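You operate a simulated robot arm through the tools that you are given. There is no shell and no other tool.

The job below is to be done with a simulated robot arm. You get a single attempt, and the scene is never put back.

TASK
Mill the funnel's granules into the catch tray at the board's speed.
Fine: tray under the outlet, start the mill before the green gate opens, spill nothing; stop once it runs clear and switch off; leave the gate open.

Only the result counts: the job must be done as asked and must still hold three seconds after the hand-in. Knocking over, shifting, dropping, spilling or breaking anything else fails it.

THE ROBOT
A 7-joint arm with a two-finger parallel gripper, fixed in place. Base frame: the origin is on the floor under the middle of its stand, x ahead of it, y to its left, z up. Units: m, degrees, N and s.
It reaches about 0.926 m from its shoulder. Its first joint turns from -115.0 to 115.0 degrees. Payload 3.91 kg.
The tool frame sits at the grasp point between the pads (the TCP): z along the fingers, y along the line on which they close. The tips reach 0.03 m beyond it. The gripper opens to 0.11 m. The fingers are 0.02 m wide and 0.01 m thick; the gripper's body (0.048 by 0.112 m) begins 0.055 m behind the TCP.
Orientation is told as [roll, pitch, yaw] about the base's x, y, z axes, in that order, counted from this pose: with the fingers straight down and closing along the base's y, the tool's x points along the base's -x, its y along +y and its z along -z.

THE INTERFACE
- The arm moves only by the tool arm_command. Its argument "deltas" is a list of rows, each a list of 7 numbers: the shift along the base's x, y, z in units of 300 mm (1.0 is 300 mm), then the turn, a rotation vector about the base's x, y, z in units of 45 degrees (1.0 is 45 degrees), then the opening in per cent of the stroke, from 0 (shut) to 100 (fully open). In form: [[dx, dy, dz, rx, ry, rz, gripper], ...]. A call has 1 to 20 rows; each row is the pose to reach, as a shift and turn from the pose commanded when the call began. A call with a number of a shift or a turn outside -1 to 1 is refused whole. Rows are played at 5 a second. More than 0.05 m and 8.6 degrees between two rows, or a gripper value outside its range, and nothing of the call is played. Where a pose cannot be reached the arm comes as near as it can. A force on the tool above 90 N (or 10 N above the force at the start of the call, whichever is more), or a blocked arm, ends the call early, and 0.2 s more pass. The fingers move at their own pace (about 0.153 m/s each) and stop on an object; they squeeze with about 40 N. The grip force told is the motor's: it shows also when the fingers shut on nothing. Time passes only in rows, and 0.2 s behind the last, so rows that repeat a pose let the fingers close. It gives the time, the measured TCP pose, the force on the tool (base axes), the opening and the grip force at its end, in the units of the frame above (readings bear some noise), with the torque about the TCP (base axes, N m) and any sound that the robot's microphone picked up, and new pictures: "show" is both (left out), scene, wrist or none.
- Cameras (640 x 400 px; columns grow to the right, rows downward): "scene" is fixed at [0.0498, -0.4995, 1.6319]; the picture's right is [0.34, -0.94, 0.00], its down [0.57, 0.21, -0.79] and it looks along [0.75, 0.27, 0.61] (base axes); focal length 214 px, centre (320, 200). "wrist" rides on the gripper at [0.072, 0.017, -0.103] in the tool frame; the picture's right is [-0.23, 0.97, 0.00], its down [-0.76, -0.18, -0.62] and it looks along [-0.61, -0.14, 0.78] (tool axes); focal length 222 px, centre (320, 200). There is no depth. A picture from a camera that has moved, and an enlarged one, comes with that camera's place and axes in the base frame and with its lens.
- raise_lower(by): slides the trunk up (or, below 0, down) by that many m; the arm rides with it, the base frame stays. It gives what a move gives, with no picture.
- close_up(camera, box): a new picture of the part [left, top, right, bottom] of that camera's present view, enlarged. The clock stands still meanwhile.
- finish_job(): hands the job in; it is judged then, once.

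Nothing tells you positions but the pictures and the camera data. Unless the task says otherwise, let go and move clear before handing in.

The tools are called after "Emit:" by a JSON object that holds its "fn" and its "kwargs". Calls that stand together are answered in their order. arm_command: Moves the arm, as the interface text tells. Its arguments: {"type":"object","properties":{"deltas":{"type":"array","items":{"type":"array","items":{"type":"number"}}},"show":{"type":"string","enum":["both","scene","wrist","none"]}},"required":["deltas"]} The other tools are called the same way: raise_lower (by) moves the trunk up or down; close_up (camera, box) takes an enlarged picture of a part of a camera's view; finish_job () hands the job in.

At the start:

```text
time_s: 0.0
eef_pos: [0.3984, -0.5356, 1.4028]
orientation: [0.0, 0.1, 0.0]
wrist_force: [0.5, 0.2, -0.4]
wrist_torque: [-0.02, -0.01, -0.01]
opening: 0.1096
finger_force: 0.1
trunk travel left (down, up): [-0.925, 0.065]
```

scene: 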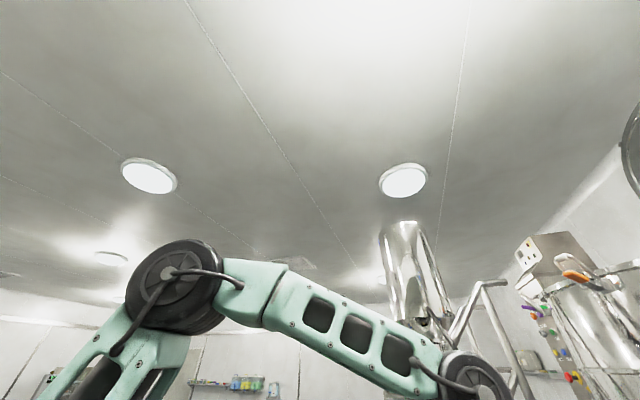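
wrist: 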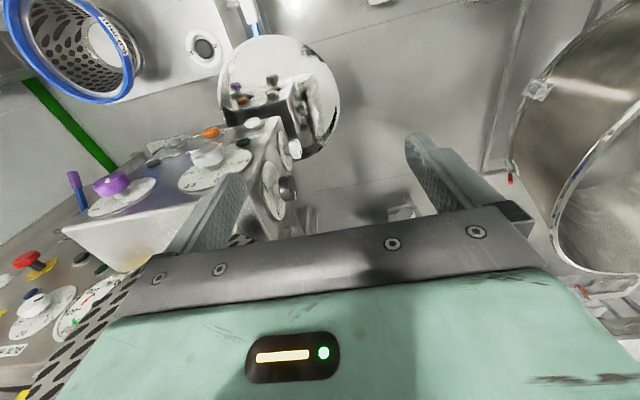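

The scene camera looks up at the ceiling past the arm, and the wrist camera shows a control box with knobs and switches, a mirror, and a steel funnel or drum. I'll take enlarged views before moving anything.

Emit:
{"fn": "close_up", "kwargs": {"camera": "wrist", "box": [0, 60, 340, 272]}}

Emit:
{"fn": "close_up", "kwargs": {"camera": "wrist", "box": [0, 200, 200, 400]}}

Emit:
{"fn": "close_up", "kwargs": {"camera": "wrist", "box": [200, 20, 360, 120]}}

Emit:
{"fn": "close_up", "kwargs": {"camera": "scene", "box": [360, 200, 640, 400]}}

```text
1.88 times, centred on (170, 166) of wrist
camera zoom: at [0.326, -0.5178, 1.5058], right [0.23, 0.97, 0.0], down [0.76, -0.18, 0.62], along [0.61, -0.14, -0.78], focal length 418 px, centre (602, 264)
```

zoom: 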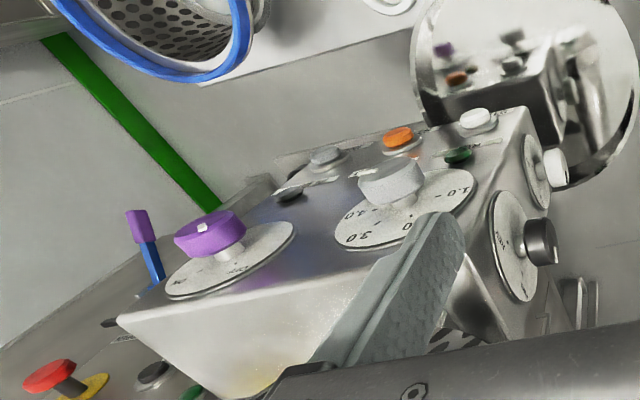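

```text
2.00 times, centred on (100, 300) of wrist
camera zoom: at [0.326, -0.5178, 1.5058], right [0.23, 0.97, 0.0], down [0.76, -0.18, 0.62], along [0.61, -0.14, -0.78], focal length 444 px, centre (760, 0)
```

zoom: 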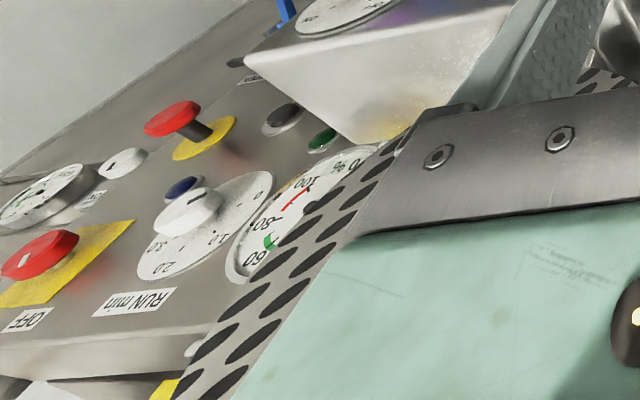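

```text
4.00 times, centred on (280, 70) of wrist
camera zoom: at [0.326, -0.5178, 1.5058], right [0.23, 0.97, 0.0], down [0.76, -0.18, 0.62], along [0.61, -0.14, -0.78], focal length 888 px, centre (480, 720)
```

zoom: 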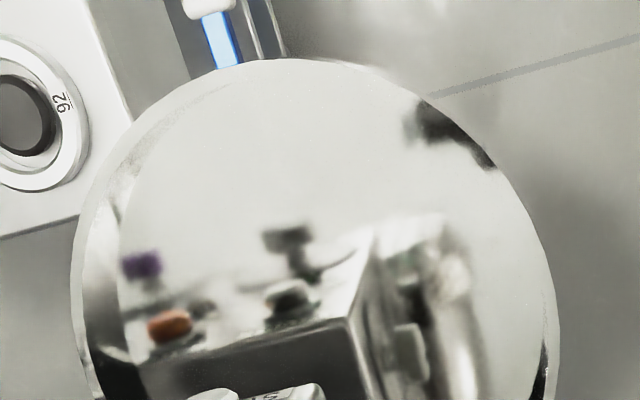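

```text
2.00 times, centred on (500, 300) of scene
camera zoom: at [0.0498, -0.4995, 1.6319], right [0.34, -0.94, 0.0], down [0.57, 0.21, -0.79], along [0.75, 0.27, 0.61], focal length 429 px, centre (-40, 0)
```

zoom: 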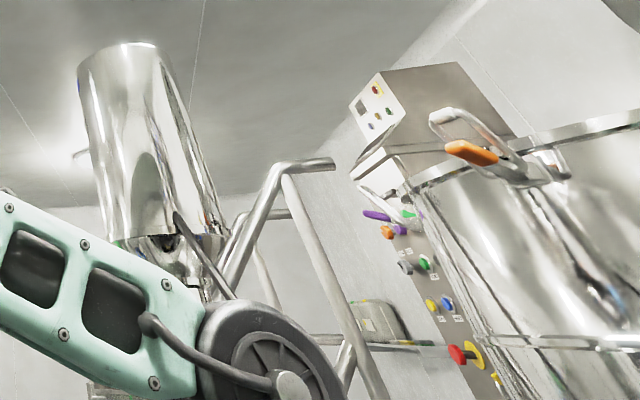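

The wrist camera is close to a dense cluster of panels, so I'll raise the trunk for clearance first. Then I'll turn the hand in small steps to survey.

Emit:
{"fn": "raise_lower", "kwargs": {"by": 0.06}}

Emit:
{"fn": "arm_command", "kwargs": {"deltas": [[0, 0, 0, 0, 0, 0, 100]], "show": "both"}}

```text
time_s: 1.0
eef_pos: [0.398, -0.5341, 1.4621]
orientation: [0.1, 0.0, -0.1]
wrist_force: [0.9, -0.3, -0.5]
wrist_torque: [-0.07, 0.0, 0.01]
opening: 0.1098
finger_force: 0.1
trunk travel left (down, up): [-0.985, 0.005]
```

```text
time_s: 1.4
eef_pos: [0.3983, -0.5354, 1.463]
orientation: [0.0, 0.0, 0.0]
wrist_force: [0.8, 0.8, 0.0]
wrist_torque: [-0.01, 0.01, -0.03]
opening: 0.1102
finger_force: 0.1
trunk travel left (down, up): [-0.985, 0.005]
camera wrist: at [0.326, -0.5178, 1.5657], right [0.23, 0.97, 0.0], down [0.76, -0.18, 0.62], along [0.61, -0.14, -0.78], focal length 222 px, centre (320, 200)
```

scene: 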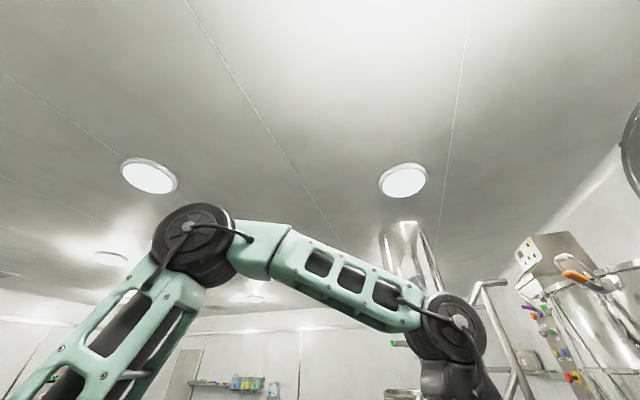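
wrist: 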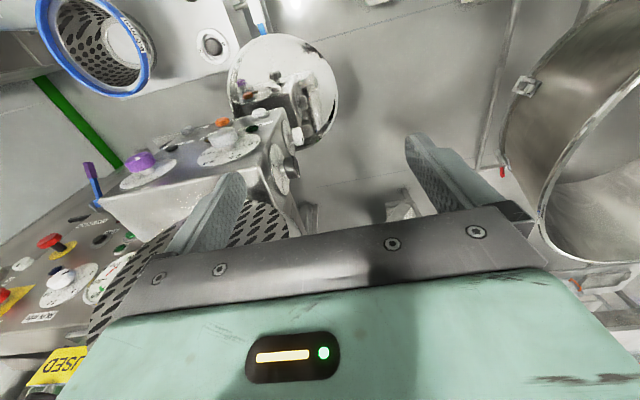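

The panel box's purple knob triangulates to about (0.42, -0.81, 1.27), and a round mirror-like disc sits just below the hand. I'll rise a little more and turn the hand to look right, toward -y.

Emit:
{"fn": "arm_command", "kwargs": {"deltas": [[0, 0, 0.1, 0, 0, 0, 100], [0, 0, 0.2, 0, 0, 0, 100], [0, 0, 0.3, 0, 0, -0.18, 100], [0, 0, 0.3, 0, 0, -0.36, 100], [0, 0, 0.3, 0, 0, -0.54, 100], [0, 0, 0.3, 0, 0, -0.72, 100], [0, 0, 0.3, 0, 0, -0.9, 100]], "show": "both"}}

```text
time_s: 3.0
eef_pos: [0.3985, -0.5354, 1.5531]
orientation: [0.0, -0.1, -40.6]
wrist_force: [0.3, 0.2, -0.5]
wrist_torque: [0.0, 0.04, 0.0]
opening: 0.1099
finger_force: 0.1
trunk travel left (down, up): [-0.985, 0.005]
camera wrist: at [0.3555, -0.4748, 1.6556], right [0.81, 0.59, 0.0], down [0.46, -0.63, 0.62], along [0.37, -0.5, -0.78], focal length 222 px, centre (320, 200)
```

scene: 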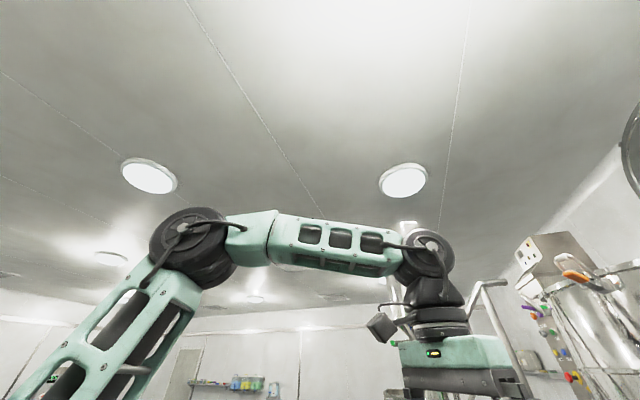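
wrist: 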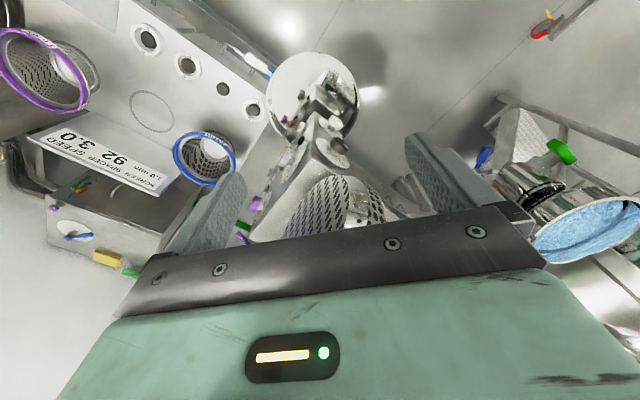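

I now see a board reading SCREEN / SPACER / SPEED, a funnel full of blue granules with a green gate handle at the right, and ringed screens in a rack. I'll zoom on each.

Emit:
{"fn": "close_up", "kwargs": {"camera": "wrist", "box": [20, 100, 200, 212]}}

Emit:
{"fn": "close_up", "kwargs": {"camera": "wrist", "box": [470, 70, 640, 276]}}

Emit:
{"fn": "close_up", "kwargs": {"camera": "wrist", "box": [220, 40, 430, 260]}}

Emit:
{"fn": "close_up", "kwargs": {"camera": "wrist", "box": [0, 0, 320, 200]}}

Emit:
{"fn": "close_up", "kwargs": {"camera": "scene", "box": [480, 220, 640, 400]}}

```text
3.56 times, centred on (110, 156) of wrist
camera zoom: at [0.3555, -0.4748, 1.6556], right [0.81, 0.59, 0.0], down [0.46, -0.63, 0.62], along [0.37, -0.5, -0.78], focal length 790 px, centre (1067, 356)
```

zoom: 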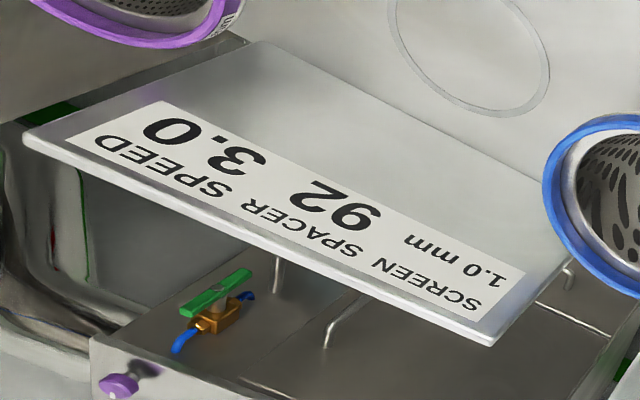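

```text
1.94 times, centred on (555, 173) of wrist
camera zoom: at [0.3555, -0.4748, 1.6556], right [0.81, 0.59, 0.0], down [0.46, -0.63, 0.62], along [0.37, -0.5, -0.78], focal length 431 px, centre (-136, 252)
```

zoom: 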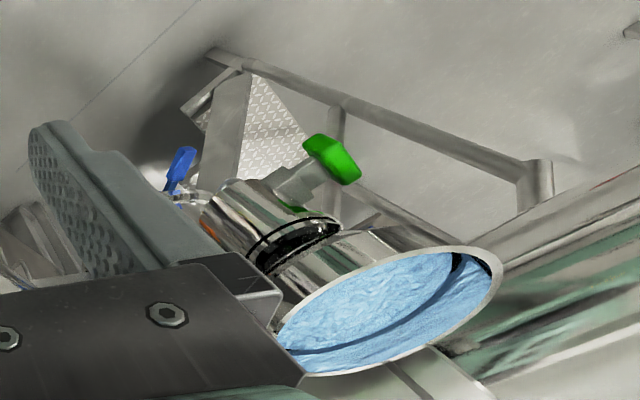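

```text
1.82 times, centred on (325, 150) of wrist
camera zoom: at [0.3555, -0.4748, 1.6556], right [0.81, 0.59, 0.0], down [0.46, -0.63, 0.62], along [0.37, -0.5, -0.78], focal length 404 px, centre (311, 291)
```

zoom: 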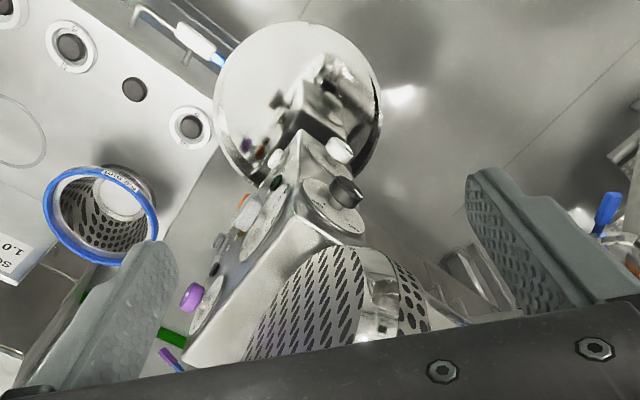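

```text
2.00 times, centred on (160, 100) of wrist
camera zoom: at [0.3555, -0.4748, 1.6556], right [0.81, 0.59, 0.0], down [0.46, -0.63, 0.62], along [0.37, -0.5, -0.78], focal length 444 px, centre (640, 400)
```

zoom: 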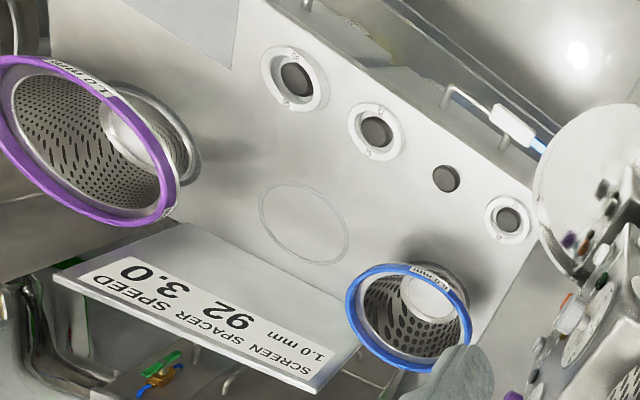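

```text
2.22 times, centred on (560, 310) of scene
camera zoom: at [0.0498, -0.4995, 1.6319], right [0.34, -0.94, 0.0], down [0.57, 0.21, -0.79], along [0.75, 0.27, 0.61], focal length 477 px, centre (-213, -44)
```

zoom: 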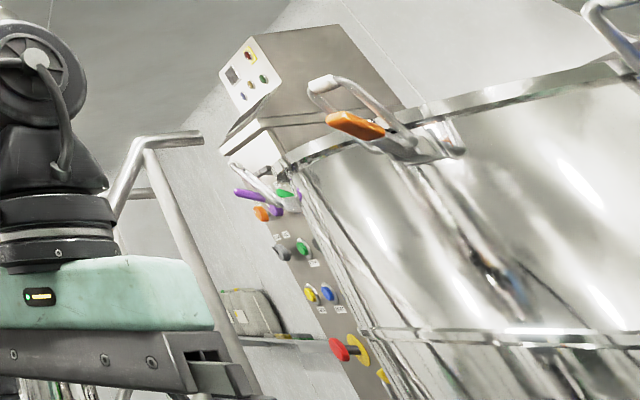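

The board reads SCREEN 1.0 mm, SPACER 92, SPEED 3.0. The funnel with blue granules and the green gate lie ahead (+x), so I'll turn the view that way.

Emit:
{"fn": "arm_command", "kwargs": {"deltas": [[0, 0, 0, 0, 0, 0.18, 100], [0, 0, 0, 0, 0, 0.36, 100], [0, 0, 0, 0, 0, 0.54, 100], [0, 0, 0, 0, 0, 0.72, 100], [0, 0, 0, 0, 0, 0.9, 100]], "show": "wrist"}}

Emit:
{"fn": "arm_command", "kwargs": {"deltas": [[-0.1, 0, 0, 0, -0.18, 0, 100], [-0.2, 0, 0, 0, -0.36, 0, 100], [-0.3, 0, 0, 0, -0.54, 0, 100], [-0.4, 0, 0, 0, -0.72, 0, 100]], "show": "both"}}

```text
time_s: 4.2
eef_pos: [0.3978, -0.534, 1.5536]
orientation: [-0.1, 0.0, 0.1]
wrist_force: [0.3, 0.8, 0.1]
wrist_torque: [-0.01, -0.02, 0.0]
opening: 0.1101
finger_force: 0.0
trunk travel left (down, up): [-0.985, 0.005]
camera wrist: at [0.326, -0.5182, 1.6556], right [0.23, 0.97, 0.0], down [0.76, -0.18, 0.62], along [0.61, -0.14, -0.78], focal length 222 px, centre (320, 200)
```

wrist: 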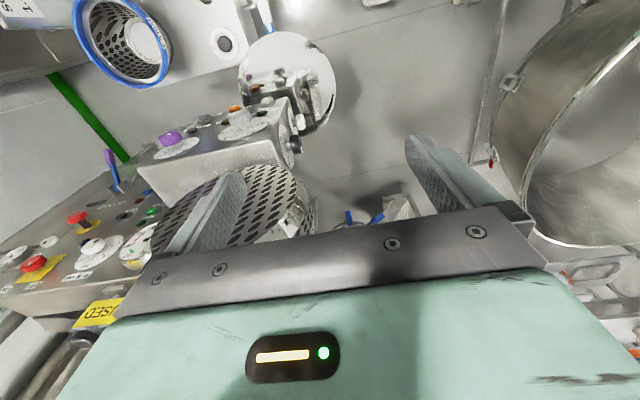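

```text
time_s: 5.2
eef_pos: [0.2792, -0.5334, 1.5502]
orientation: [-0.1, -32.5, 0.0]
wrist_force: [0.4, 0.0, 0.0]
wrist_torque: [0.02, 0.02, 0.01]
opening: 0.11
finger_force: 0.0
trunk travel left (down, up): [-0.985, 0.005]
camera wrist: at [0.1631, -0.5171, 1.5986], right [0.19, 0.97, 0.12], down [0.31, -0.18, 0.94], along [0.93, -0.14, -0.33], focal length 222 px, centre (320, 200)
```

scene: 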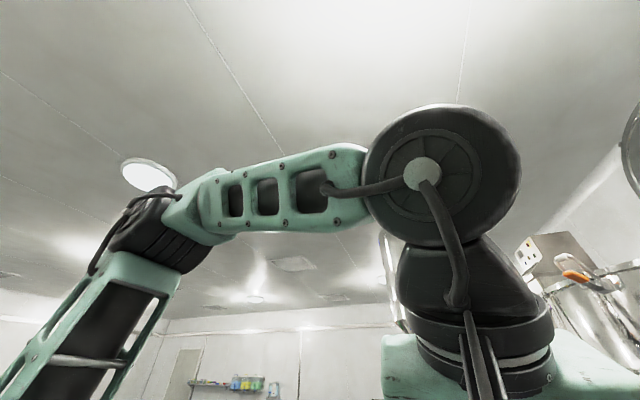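
wrist: 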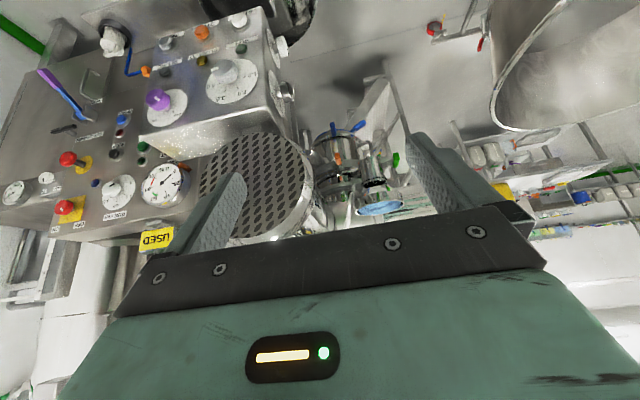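

Upside-down in this view, I can see the whole console: a box with dials, a panel with red buttons and a perforated guard drum, with the funnel behind. I'll zoom into the parts.

Emit:
{"fn": "close_up", "kwargs": {"camera": "wrist", "box": [0, 100, 220, 260]}}

Emit:
{"fn": "close_up", "kwargs": {"camera": "wrist", "box": [80, 0, 300, 150]}}

Emit:
{"fn": "close_up", "kwargs": {"camera": "wrist", "box": [280, 70, 440, 240]}}

Emit:
{"fn": "close_up", "kwargs": {"camera": "wrist", "box": [420, 0, 640, 240]}}

```text
2.50 times, centred on (110, 180) of wrist
camera zoom: at [0.1631, -0.5171, 1.5986], right [0.19, 0.97, 0.12], down [0.31, -0.18, 0.94], along [0.93, -0.14, -0.33], focal length 555 px, centre (845, 250)
```

zoom: 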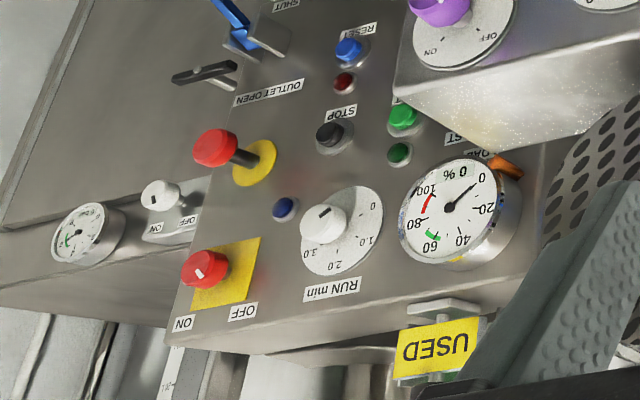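

```text
2.67 times, centred on (190, 75) of wrist
camera zoom: at [0.1631, -0.5171, 1.5986], right [0.19, 0.97, 0.12], down [0.31, -0.18, 0.94], along [0.93, -0.14, -0.33], focal length 592 px, centre (667, 533)
```

zoom: 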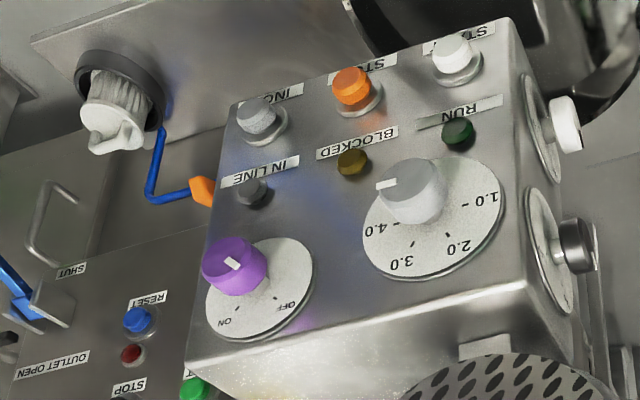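

```text
2.35 times, centred on (360, 155) of wrist
camera zoom: at [0.1631, -0.5171, 1.5986], right [0.19, 0.97, 0.12], down [0.31, -0.18, 0.94], along [0.93, -0.14, -0.33], focal length 523 px, centre (226, 306)
```

zoom: 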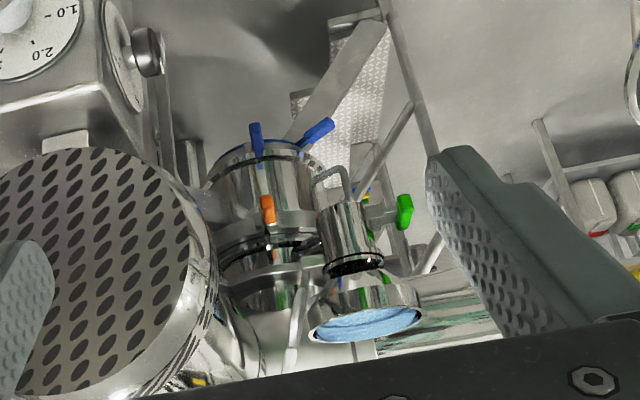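

```text
1.67 times, centred on (530, 120) of wrist
camera zoom: at [0.1631, -0.5171, 1.5986], right [0.19, 0.97, 0.12], down [0.31, -0.18, 0.94], along [0.93, -0.14, -0.33], focal length 370 px, centre (-30, 333)
```

zoom: 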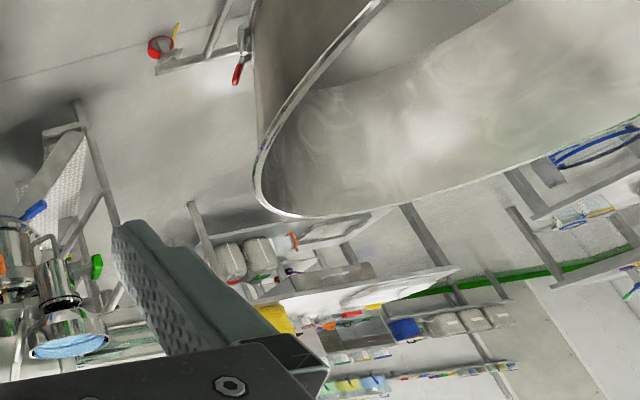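

Triangulating between views puts the funnel rim at about (0.83, -0.43, 1.42) and the green gate handle at about (0.84, -0.35, 1.27). I still need the outlet and tray, so I'll shift the hand left (+y) for another angle.

Emit:
{"fn": "arm_command", "kwargs": {"deltas": [[0, 0.15, 0, 0, 0, 0, 100], [0, 0.3, 0, 0, 0, 0, 100], [0, 0.45, 0, 0, 0, 0, 100], [0, 0.6, 0, 0, 0, 0, 100], [0, 0.75, 0, 0, 0, 0, 100], [0, 0.9, 0, 0, 0, 0, 100]], "show": "both"}}

```text
time_s: 6.6
eef_pos: [0.247, -0.3566, 1.5303]
orientation: [0.0, -32.3, 0.0]
wrist_force: [-1.4, -0.7, 0.6]
wrist_torque: [-0.02, 0.0, -0.06]
opening: 0.1102
finger_force: 0.1
out of reach, approached as far as the arm can: row 4, 5, 6
trunk travel left (down, up): [-0.985, 0.005]
camera wrist: at [0.1322, -0.3403, 1.5795], right [0.19, 0.97, 0.12], down [0.31, -0.18, 0.93], along [0.93, -0.14, -0.33], focal length 222 px, centre (320, 200)
```

scene: 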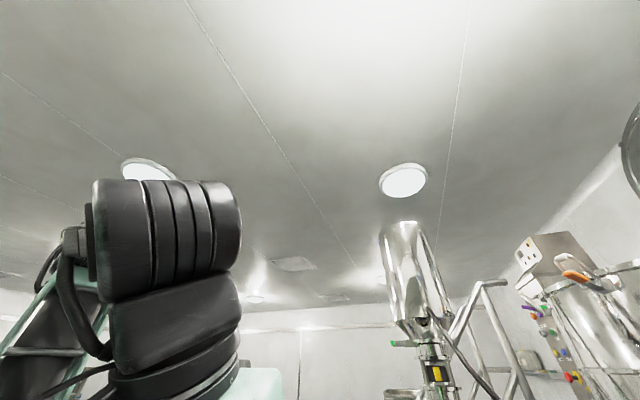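
wrist: 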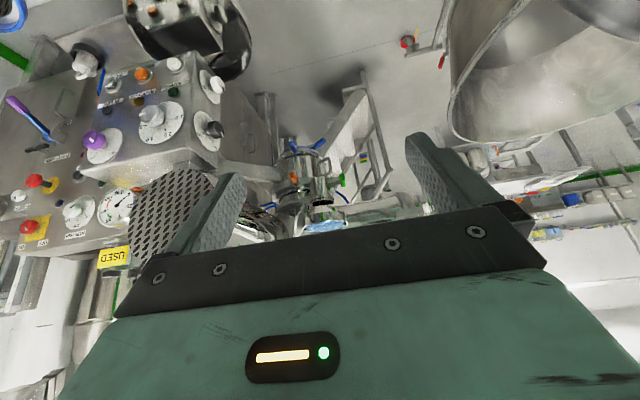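

The scene camera now shows another tall chrome vessel with a green handle behind. I'll zoom in there and on the wrist view to tell the machines apart.

Emit:
{"fn": "close_up", "kwargs": {"camera": "scene", "box": [360, 210, 560, 400]}}

Emit:
{"fn": "close_up", "kwargs": {"camera": "wrist", "box": [230, 60, 430, 250]}}

Emit:
{"fn": "close_up", "kwargs": {"camera": "wrist", "box": [60, 0, 260, 200]}}

Emit:
{"fn": "close_up", "kwargs": {"camera": "wrist", "box": [380, 0, 640, 220]}}

```text
2.11 times, centred on (460, 305) of scene
camera zoom: at [0.0498, -0.4995, 1.6319], right [0.34, -0.94, 0.0], down [0.57, 0.21, -0.79], along [0.75, 0.27, 0.61], focal length 452 px, centre (25, -21)
```

zoom: 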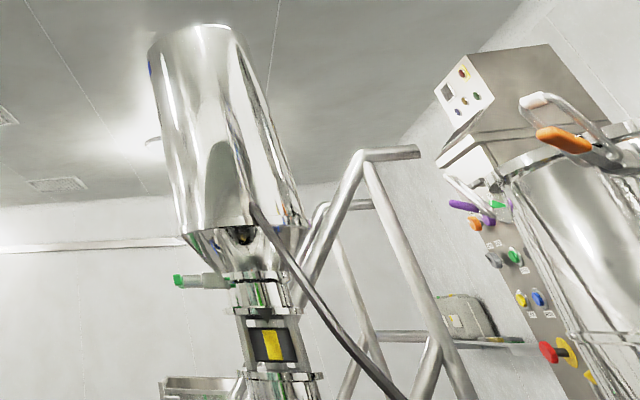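

```text
2.11 times, centred on (330, 155) of wrist
camera zoom: at [0.1322, -0.3403, 1.5795], right [0.19, 0.97, 0.12], down [0.31, -0.18, 0.93], along [0.93, -0.14, -0.33], focal length 468 px, centre (299, 295)
```

zoom: 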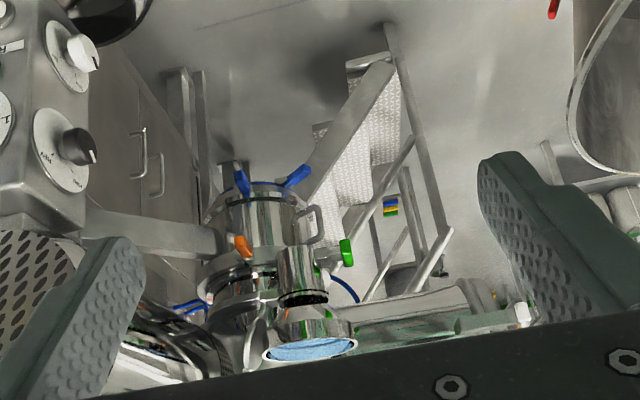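

```text
2.00 times, centred on (160, 100) of wrist
camera zoom: at [0.1322, -0.3403, 1.5795], right [0.19, 0.97, 0.12], down [0.31, -0.18, 0.93], along [0.93, -0.14, -0.33], focal length 444 px, centre (640, 400)
```

zoom: 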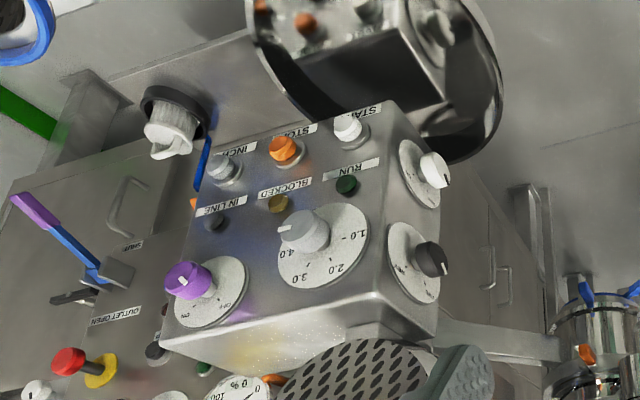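

```text
1.82 times, centred on (510, 110) of wrist
camera zoom: at [0.1322, -0.3403, 1.5795], right [0.19, 0.97, 0.12], down [0.31, -0.18, 0.93], along [0.93, -0.14, -0.33], focal length 404 px, centre (-26, 364)
```

zoom: 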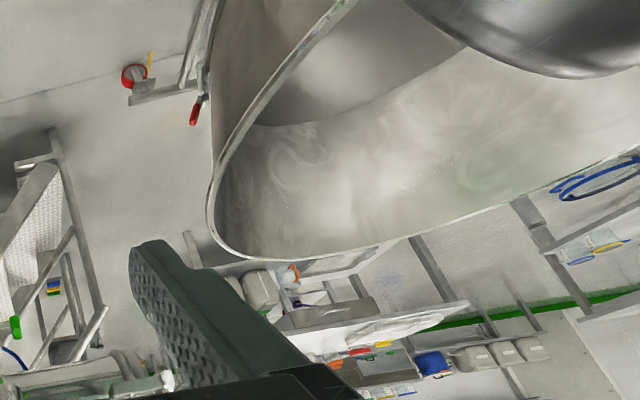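

The console (purple ON/OFF, 1.0–4.0 speed dial, INCH/STOP/START and IN LINE/BLOCKED/RUN lamps) looks like the mill's. Next I'll tilt the camera down to see what is below before lowering the trunk.

Emit:
{"fn": "arm_command", "kwargs": {"deltas": [[0.1, 0, 0, 0, 0.18, 0, 100], [0.2, 0, 0, 0, 0.36, 0, 100], [0.3, 0, 0, 0, 0.54, 0, 100], [0.4, 0, 0, 0, 0.72, 0, 100], [0.5, 0, 0, 0, 0.88, 0, 100], [0.5, 0, 0, 0, 1.0, 0, 100]], "show": "wrist"}}

```text
time_s: 8.0
eef_pos: [0.4019, -0.3553, 1.5326]
orientation: [0.0, 12.7, 0.0]
wrist_force: [0.3, 0.1, -0.6]
wrist_torque: [0.03, -0.03, 0.0]
opening: 0.1101
finger_force: 0.1
out of reach, approached as far as the arm can: row 1, 2, 3
trunk travel left (down, up): [-0.985, 0.005]
camera wrist: at [0.354, -0.3391, 1.6486], right [0.22, 0.97, -0.05], down [0.88, -0.18, 0.44], along [0.42, -0.14, -0.9], focal length 222 px, centre (320, 200)
```

wrist: 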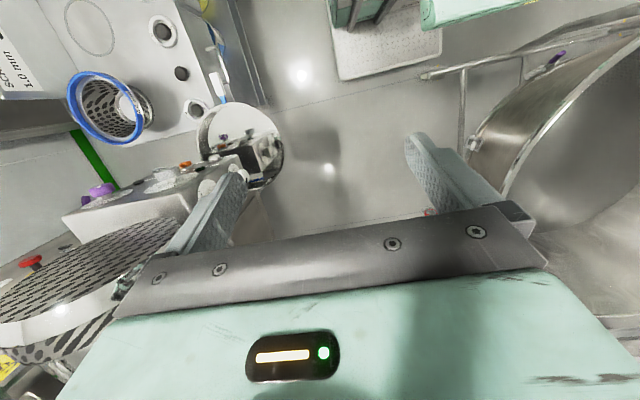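

The floor is clear straight below the hand, with the robot's stand at the top of the image and a vessel to the left (+y). I'll lower the trunk and tilt the camera forward to see under the mill.

Emit:
{"fn": "raise_lower", "kwargs": {"by": -0.2}}

Emit:
{"fn": "arm_command", "kwargs": {"deltas": [[0, 0, 0, 0, -0.18, 0, 100], [0, 0, 0, 0, -0.36, 0, 100], [0, 0, 0, 0, -0.54, 0, 100], [0, 0, 0, 0, -0.72, 0, 100], [0, 0, 0, 0, -0.9, 0, 100]], "show": "both"}}

```text
time_s: 10.2
eef_pos: [0.4024, -0.356, 1.3335]
orientation: [-0.1, 12.7, 0.0]
wrist_force: [0.1, 0.0, 0.6]
wrist_torque: [-0.01, -0.01, -0.03]
opening: 0.1099
finger_force: 0.0
trunk travel left (down, up): [-0.785, 0.205]
```

```text
time_s: 11.4
eef_pos: [0.3998, -0.3582, 1.3314]
orientation: [-0.1, -27.9, 0.0]
wrist_force: [0.0, 0.2, 0.1]
wrist_torque: [-0.01, -0.02, -0.01]
opening: 0.1099
finger_force: 0.1
trunk travel left (down, up): [-0.785, 0.205]
camera wrist: at [0.2887, -0.341, 1.3882], right [0.2, 0.97, 0.11], down [0.38, -0.18, 0.91], along [0.9, -0.14, -0.4], focal length 222 px, centre (320, 200)
```

scene: 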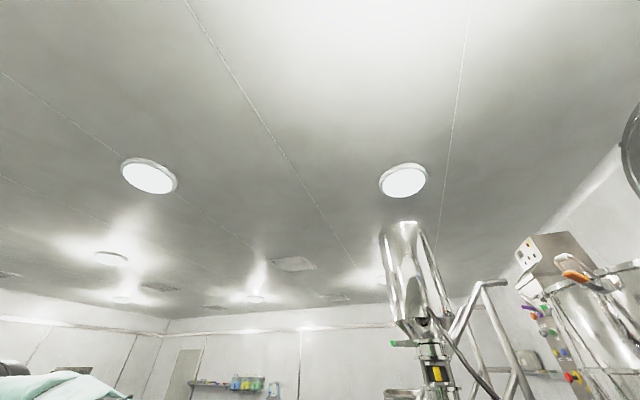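
wrist: 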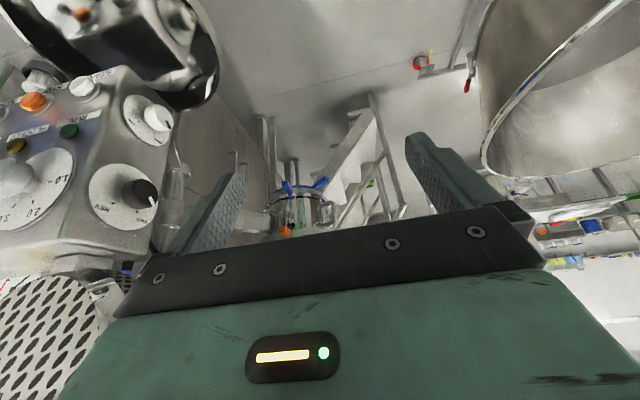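

The mill body is now visible near the image centre, and the console's side dial reads "min". I'll zoom on both.

Emit:
{"fn": "close_up", "kwargs": {"camera": "wrist", "box": [230, 80, 430, 240]}}

Emit:
{"fn": "close_up", "kwargs": {"camera": "wrist", "box": [0, 50, 240, 250]}}

Emit:
{"fn": "close_up", "kwargs": {"camera": "wrist", "box": [0, 0, 240, 130]}}

```text
2.50 times, centred on (330, 160) of wrist
camera zoom: at [0.2887, -0.341, 1.3882], right [0.2, 0.97, 0.11], down [0.38, -0.18, 0.91], along [0.9, -0.14, -0.4], focal length 555 px, centre (295, 300)
```

zoom: 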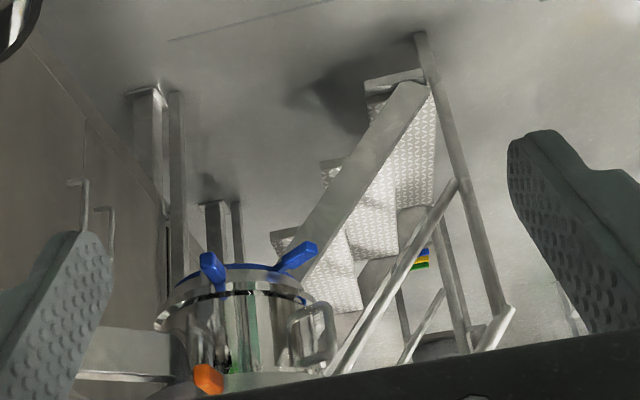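

```text
2.00 times, centred on (120, 150) of wrist
camera zoom: at [0.2887, -0.341, 1.3882], right [0.2, 0.97, 0.11], down [0.38, -0.18, 0.91], along [0.9, -0.14, -0.4], focal length 444 px, centre (720, 300)
```

zoom: 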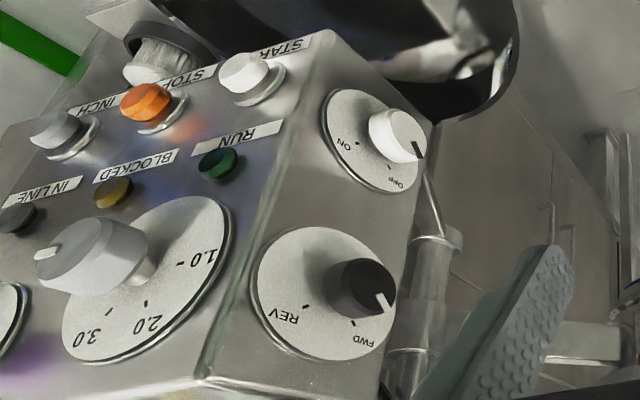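

```text
2.67 times, centred on (120, 65) of wrist
camera zoom: at [0.2887, -0.341, 1.3882], right [0.2, 0.97, 0.11], down [0.38, -0.18, 0.91], along [0.9, -0.14, -0.4], focal length 592 px, centre (853, 560)
```

zoom: 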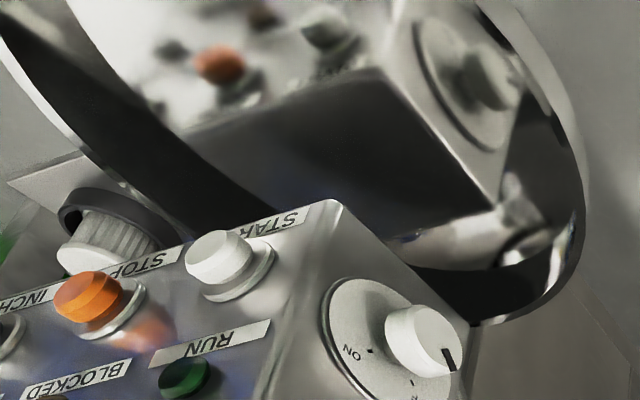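

The side face of the console has a FWD/REV knob (at FWD) and a white ON/OFF-type knob, and the polished disc lies horizontal below the console near (0.42, -0.62, 1.03). I'll go lower and yaw right to see it and the space under the mill side-on.

Emit:
{"fn": "raise_lower", "kwargs": {"by": -0.2}}

Emit:
{"fn": "arm_command", "kwargs": {"deltas": [[0, 0.1, 0, 0, 0, -0.18, 100], [0, 0.2, 0, 0, 0, -0.36, 100], [0, 0.3, 0, 0, 0, -0.54, 100], [0, 0.4, 0, 0, 0, -0.72, 100], [0, 0.4, 0, 0, 0, -0.9, 100], [0, 0.4, 0, 0, 0, -1.0, 100]], "show": "both"}}

```text
time_s: 13.5
eef_pos: [0.4014, -0.3587, 1.1308]
orientation: [0.0, -27.9, 0.0]
wrist_force: [-0.1, -0.8, -0.1]
wrist_torque: [0.0, 0.04, 0.01]
opening: 0.1099
finger_force: 0.1
trunk travel left (down, up): [-0.585, 0.405]
```

```text
time_s: 14.9
eef_pos: [0.4706, -0.2859, 1.0203]
orientation: [0.0, -27.7, -45.0]
wrist_force: [0.6, 0.9, 0.7]
wrist_torque: [0.0, 0.04, 0.0]
opening: 0.1099
finger_force: 0.0
out of reach, approached as far as the arm can: row 1, 2, 3, 4, 5, 6
trunk travel left (down, up): [-0.585, 0.405]
camera wrist: at [0.4035, -0.1932, 1.0775], right [0.83, 0.55, 0.11], down [0.15, -0.4, 0.91], along [0.54, -0.74, -0.41], focal length 222 px, centre (320, 200)
```

scene: 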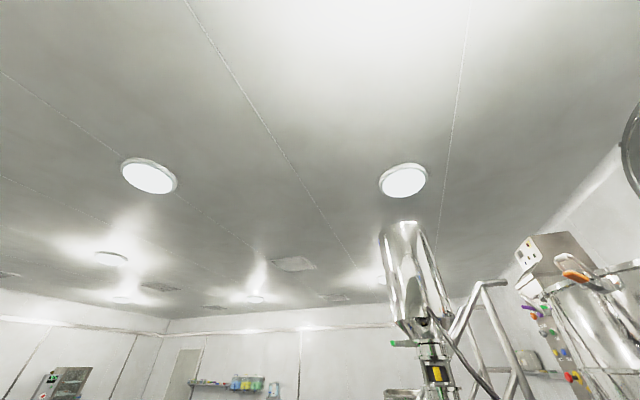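
wrist: 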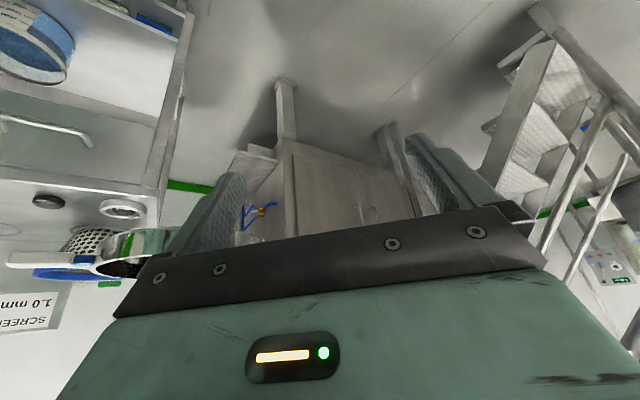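

From this lower view I see a cabinet or pedestal below the mill, another bench with a blue container, and an edge-on shiny pan at the left. I'll zoom in.

Emit:
{"fn": "close_up", "kwargs": {"camera": "wrist", "box": [0, 160, 260, 340]}}

Emit:
{"fn": "close_up", "kwargs": {"camera": "wrist", "box": [0, 0, 220, 140]}}

Emit:
{"fn": "close_up", "kwargs": {"camera": "wrist", "box": [220, 70, 460, 250]}}

Emit:
{"fn": "close_up", "kwargs": {"camera": "wrist", "box": [500, 140, 640, 320]}}

```text
2.22 times, centred on (130, 250) of wrist
camera zoom: at [0.4035, -0.1932, 1.0775], right [0.83, 0.55, 0.11], down [0.15, -0.4, 0.91], along [0.54, -0.74, -0.41], focal length 494 px, centre (742, 89)
```

zoom: 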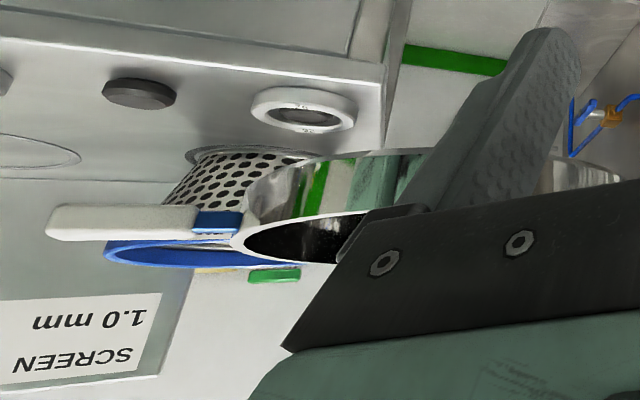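

```text
2.86 times, centred on (110, 70) of wrist
camera zoom: at [0.4035, -0.1932, 1.0775], right [0.83, 0.55, 0.11], down [0.15, -0.4, 0.91], along [0.54, -0.74, -0.41], focal length 635 px, centre (920, 571)
```

zoom: 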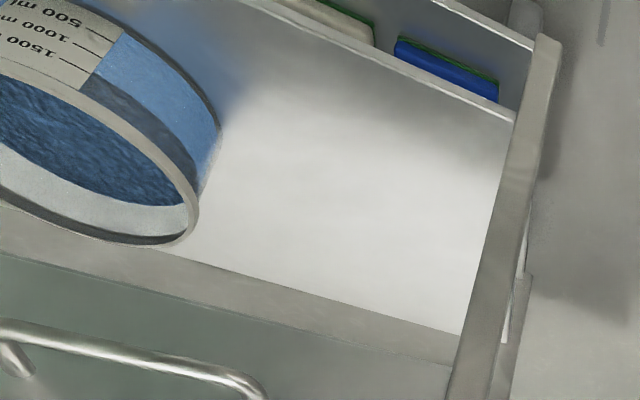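

```text
2.22 times, centred on (340, 160) of wrist
camera zoom: at [0.4035, -0.1932, 1.0775], right [0.83, 0.55, 0.11], down [0.15, -0.4, 0.91], along [0.54, -0.74, -0.41], focal length 494 px, centre (276, 289)
```

zoom: 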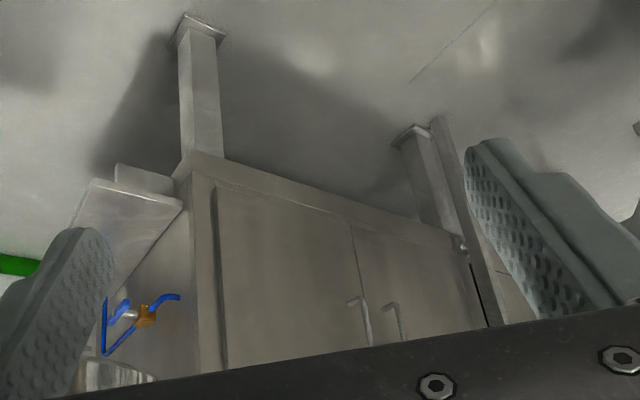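

```text
2.22 times, centred on (570, 230) of wrist
camera zoom: at [0.4035, -0.1932, 1.0775], right [0.83, 0.55, 0.11], down [0.15, -0.4, 0.91], along [0.54, -0.74, -0.41], focal length 494 px, centre (-236, 133)
```

zoom: 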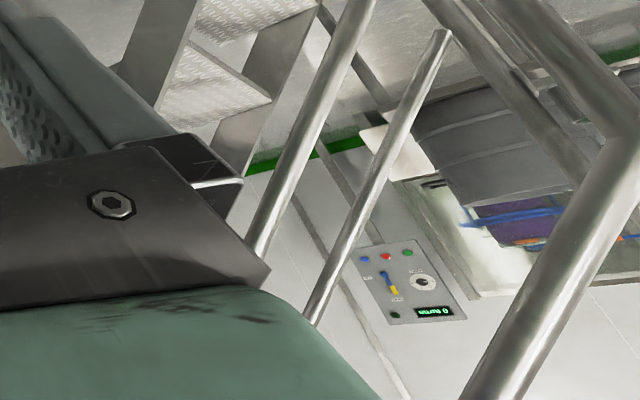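

The shiny disc is a shallow pan (the catch tray) with a bar handle pointing toward the robot, rim at about z=1.0 near (0.42, -0.62). I need a clear view of the mill body, so I'll move out to the left, tilt the fingers more level and look again.

Emit:
{"fn": "arm_command", "kwargs": {"deltas": [[0.07, 0.1, 0.07, -0.08, -0.08, 0, 100], [0.14, 0.2, 0.14, -0.16, -0.16, 0, 100], [0.21, 0.3, 0.21, -0.25, -0.25, 0, 100], [0.29, 0.4, 0.29, -0.33, -0.33, 0, 100], [0.36, 0.5, 0.36, -0.42, -0.42, 0, 100], [0.43, 0.6, 0.43, -0.5, -0.5, 0, 100]], "show": "wrist"}}

```text
time_s: 16.3
eef_pos: [0.6001, -0.1051, 1.1534]
orientation: [0.2, -59.8, -45.2]
wrist_force: [-1.3, -0.2, -0.2]
wrist_torque: [-0.01, 0.05, 0.05]
opening: 0.1101
finger_force: 0.0
out of reach, approached as far as the arm can: row 1, 2, 3
trunk travel left (down, up): [-0.585, 0.405]
camera wrist: at [0.5232, -0.0049, 1.1427], right [0.77, 0.61, 0.2], down [-0.24, -0.02, 0.97], along [0.59, -0.79, 0.13], focal length 222 px, centre (320, 200)
```

wrist: 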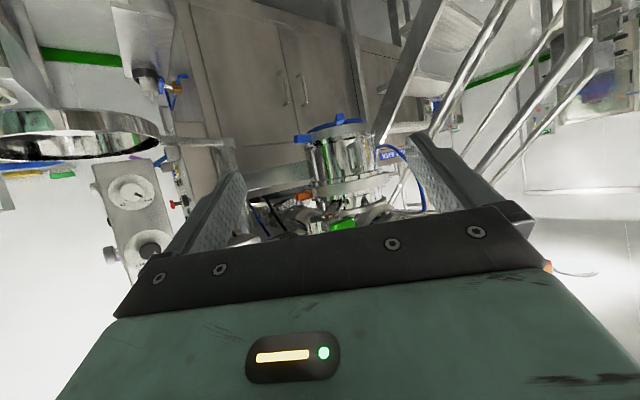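

Now the mill head shows with a blue-clamped plate on its underside and a sign. I'll zoom in on it, the pan and the console side.

Emit:
{"fn": "close_up", "kwargs": {"camera": "wrist", "box": [230, 90, 430, 240]}}

Emit:
{"fn": "close_up", "kwargs": {"camera": "wrist", "box": [0, 60, 240, 290]}}

```text
2.67 times, centred on (330, 165) of wrist
camera zoom: at [0.5232, -0.0049, 1.1427], right [0.77, 0.61, 0.2], down [-0.24, -0.02, 0.97], along [0.59, -0.79, 0.13], focal length 592 px, centre (293, 293)
```

zoom: 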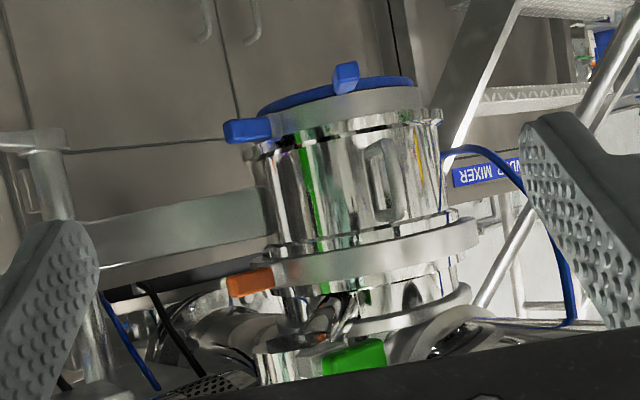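

```text
1.74 times, centred on (120, 175) of wrist
camera zoom: at [0.5232, -0.0049, 1.1427], right [0.77, 0.61, 0.2], down [-0.24, -0.02, 0.97], along [0.59, -0.79, 0.13], focal length 386 px, centre (668, 244)
```

zoom: 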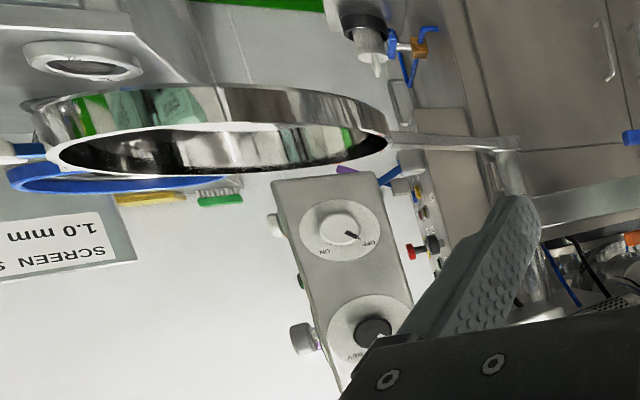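

The pan hangs on a swing arm from a vertical post near (0.80, -0.86), so it should swing round under the mill head, which is roughly at (0.95, -0.5). I'll get a more sideways, lower view to see the outlet and pin these down.

Emit:
{"fn": "arm_command", "kwargs": {"deltas": [[0.07, 0.06, -0.06, 0, 0, -0.15, 100], [0.13, 0.12, -0.12, 0, 0, -0.3, 100], [0.2, 0.18, -0.18, 0, 0, -0.45, 100], [0.27, 0.24, -0.24, 0, 0, -0.6, 100], [0.33, 0.3, -0.3, 0, 0, -0.75, 100]], "show": "wrist"}}

Emit:
{"fn": "close_up", "kwargs": {"camera": "wrist", "box": [220, 40, 420, 200]}}

Emit:
{"fn": "close_up", "kwargs": {"camera": "wrist", "box": [380, 20, 640, 260]}}

Emit:
{"fn": "close_up", "kwargs": {"camera": "wrist", "box": [0, 40, 240, 260]}}

```text
time_s: 17.5
eef_pos: [0.699, -0.0171, 1.0638]
orientation: [0.2, -59.8, -79.0]
wrist_force: [0.5, 0.2, 0.8]
wrist_torque: [0.04, 0.01, 0.0]
opening: 0.1099
finger_force: 0.1
trunk travel left (down, up): [-0.585, 0.405]
camera wrist: at [0.6924, 0.1101, 1.0526], right [0.98, 0.08, 0.2], down [-0.21, 0.12, 0.97], along [0.05, -0.99, 0.13], focal length 222 px, centre (320, 200)
```

wrist: 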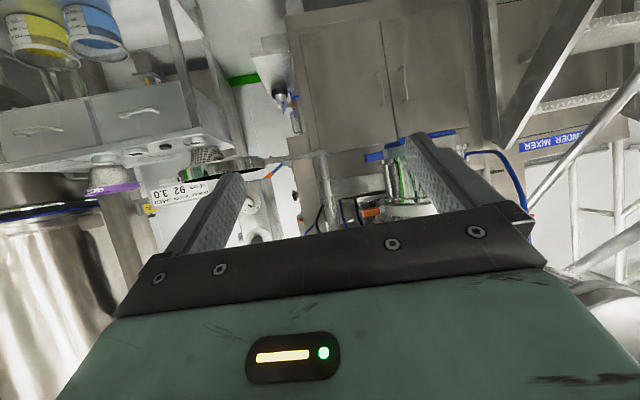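

```text
2.50 times, centred on (320, 120) of wrist
camera zoom: at [0.6924, 0.1101, 1.0526], right [0.98, 0.08, 0.2], down [-0.21, 0.12, 0.97], along [0.05, -0.99, 0.13], focal length 555 px, centre (320, 400)
```

zoom: 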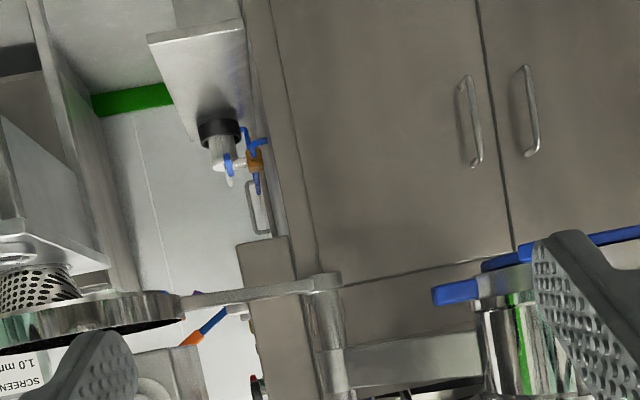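

```text
1.67 times, centred on (510, 140) of wrist
camera zoom: at [0.6924, 0.1101, 1.0526], right [0.98, 0.08, 0.2], down [-0.21, 0.12, 0.97], along [0.05, -0.99, 0.13], focal length 370 px, centre (3, 300)
```

zoom: 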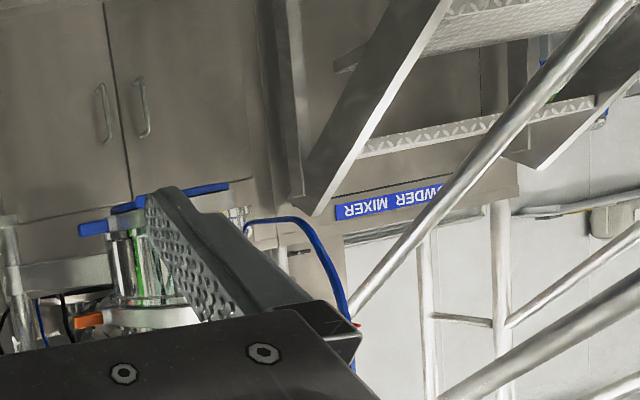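

```text
1.82 times, centred on (120, 150) of wrist
camera zoom: at [0.6924, 0.1101, 1.0526], right [0.98, 0.08, 0.2], down [-0.21, 0.12, 0.97], along [0.05, -0.99, 0.13], focal length 404 px, centre (684, 291)
```

zoom: 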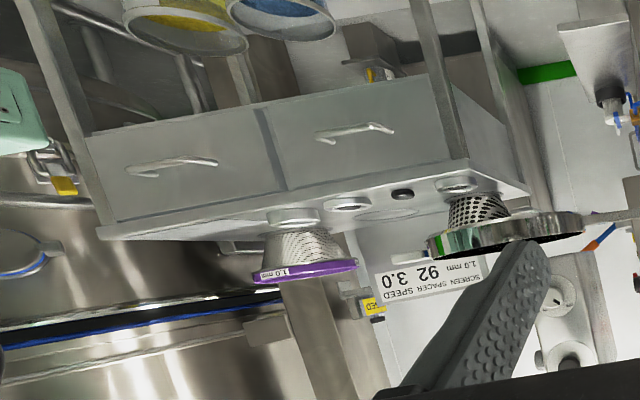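

From this side view I triangulate the post at about (0.787, -0.835), arm at z≈1.0, and the mill axis near (1.03, -0.53) with a blue ring at its bottom (z≈1.05). Now I'll look at the gate and funnel from a higher, closer position.

Emit:
{"fn": "arm_command", "kwargs": {"deltas": [[-0.03, -0.07, 0.13, 0, 0, 0.15, 100], [-0.06, -0.14, 0.26, 0, 0, 0.3, 100], [-0.1, -0.21, 0.39, 0, 0, 0.45, 100], [-0.13, -0.28, 0.52, 0, 0, 0.6, 100], [-0.16, -0.35, 0.65, 0, 0, 0.75, 100], [-0.16, -0.4, 0.78, 0, 0, 0.75, 100]], "show": "wrist"}}

Emit:
{"fn": "arm_command", "kwargs": {"deltas": [[0, 0, 0, -0.1, -0.1, 0, 100], [0, 0, 0, -0.2, -0.2, 0, 100], [0, 0, 0, -0.3, -0.3, 0, 100]], "show": "wrist"}}

Emit:
{"fn": "close_up", "kwargs": {"camera": "wrist", "box": [220, 60, 440, 230]}}

```text
time_s: 18.9
eef_pos: [0.6508, -0.1363, 1.2978]
orientation: [0.0, -59.7, -44.7]
wrist_force: [0.2, 0.1, 0.0]
wrist_torque: [-0.03, -0.01, -0.03]
opening: 0.1099
finger_force: 0.0
trunk travel left (down, up): [-0.585, 0.405]
camera wrist: at [0.5743, -0.0355, 1.287], right [0.77, 0.61, 0.2], down [-0.23, -0.02, 0.97], along [0.6, -0.79, 0.13], focal length 222 px, centre (320, 200)
```

wrist: 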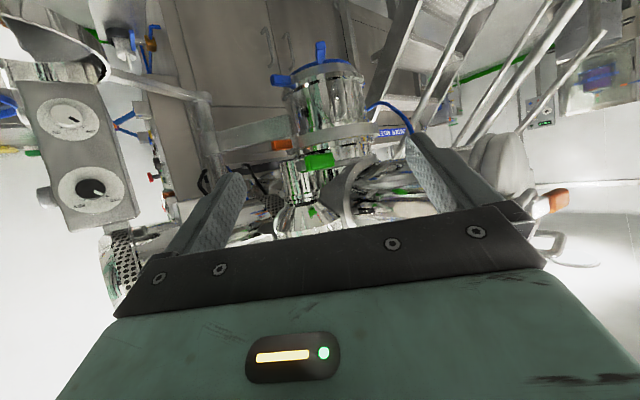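

```text
time_s: 19.7
eef_pos: [0.6526, -0.1364, 1.2965]
orientation: [0.1, -78.9, -45.1]
wrist_force: [-0.6, 0.4, 0.0]
wrist_torque: [0.03, -0.01, -0.02]
opening: 0.1103
finger_force: 0.0
trunk travel left (down, up): [-0.585, 0.405]
camera wrist: at [0.5823, -0.0426, 1.2462], right [0.72, 0.66, 0.22], down [-0.45, 0.2, 0.87], along [0.53, -0.73, 0.44], focal length 222 px, centre (320, 200)
```

wrist: 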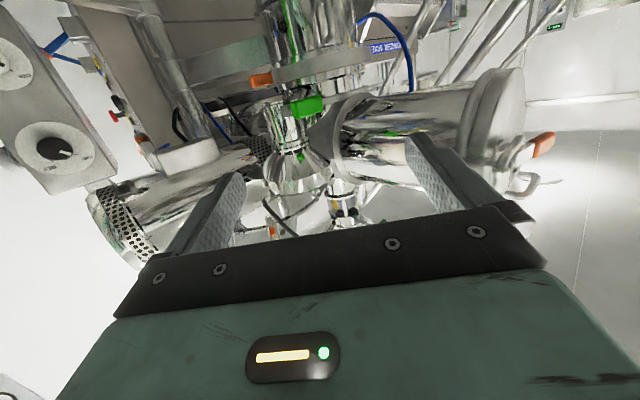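

```text
2.35 times, centred on (330, 145) of wrist
camera zoom: at [0.5823, -0.0426, 1.2462], right [0.72, 0.66, 0.22], down [-0.45, 0.2, 0.87], along [0.53, -0.73, 0.44], focal length 523 px, centre (296, 329)
```

zoom: 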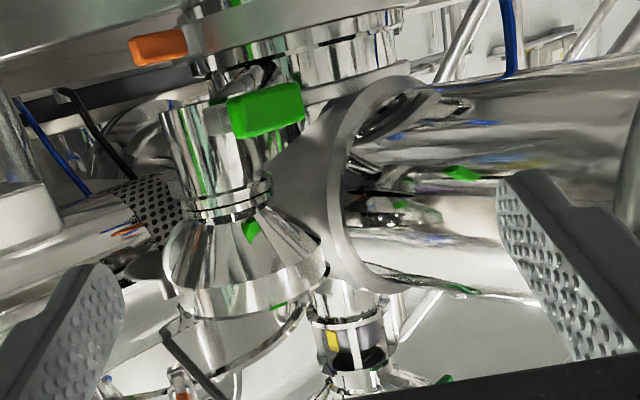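

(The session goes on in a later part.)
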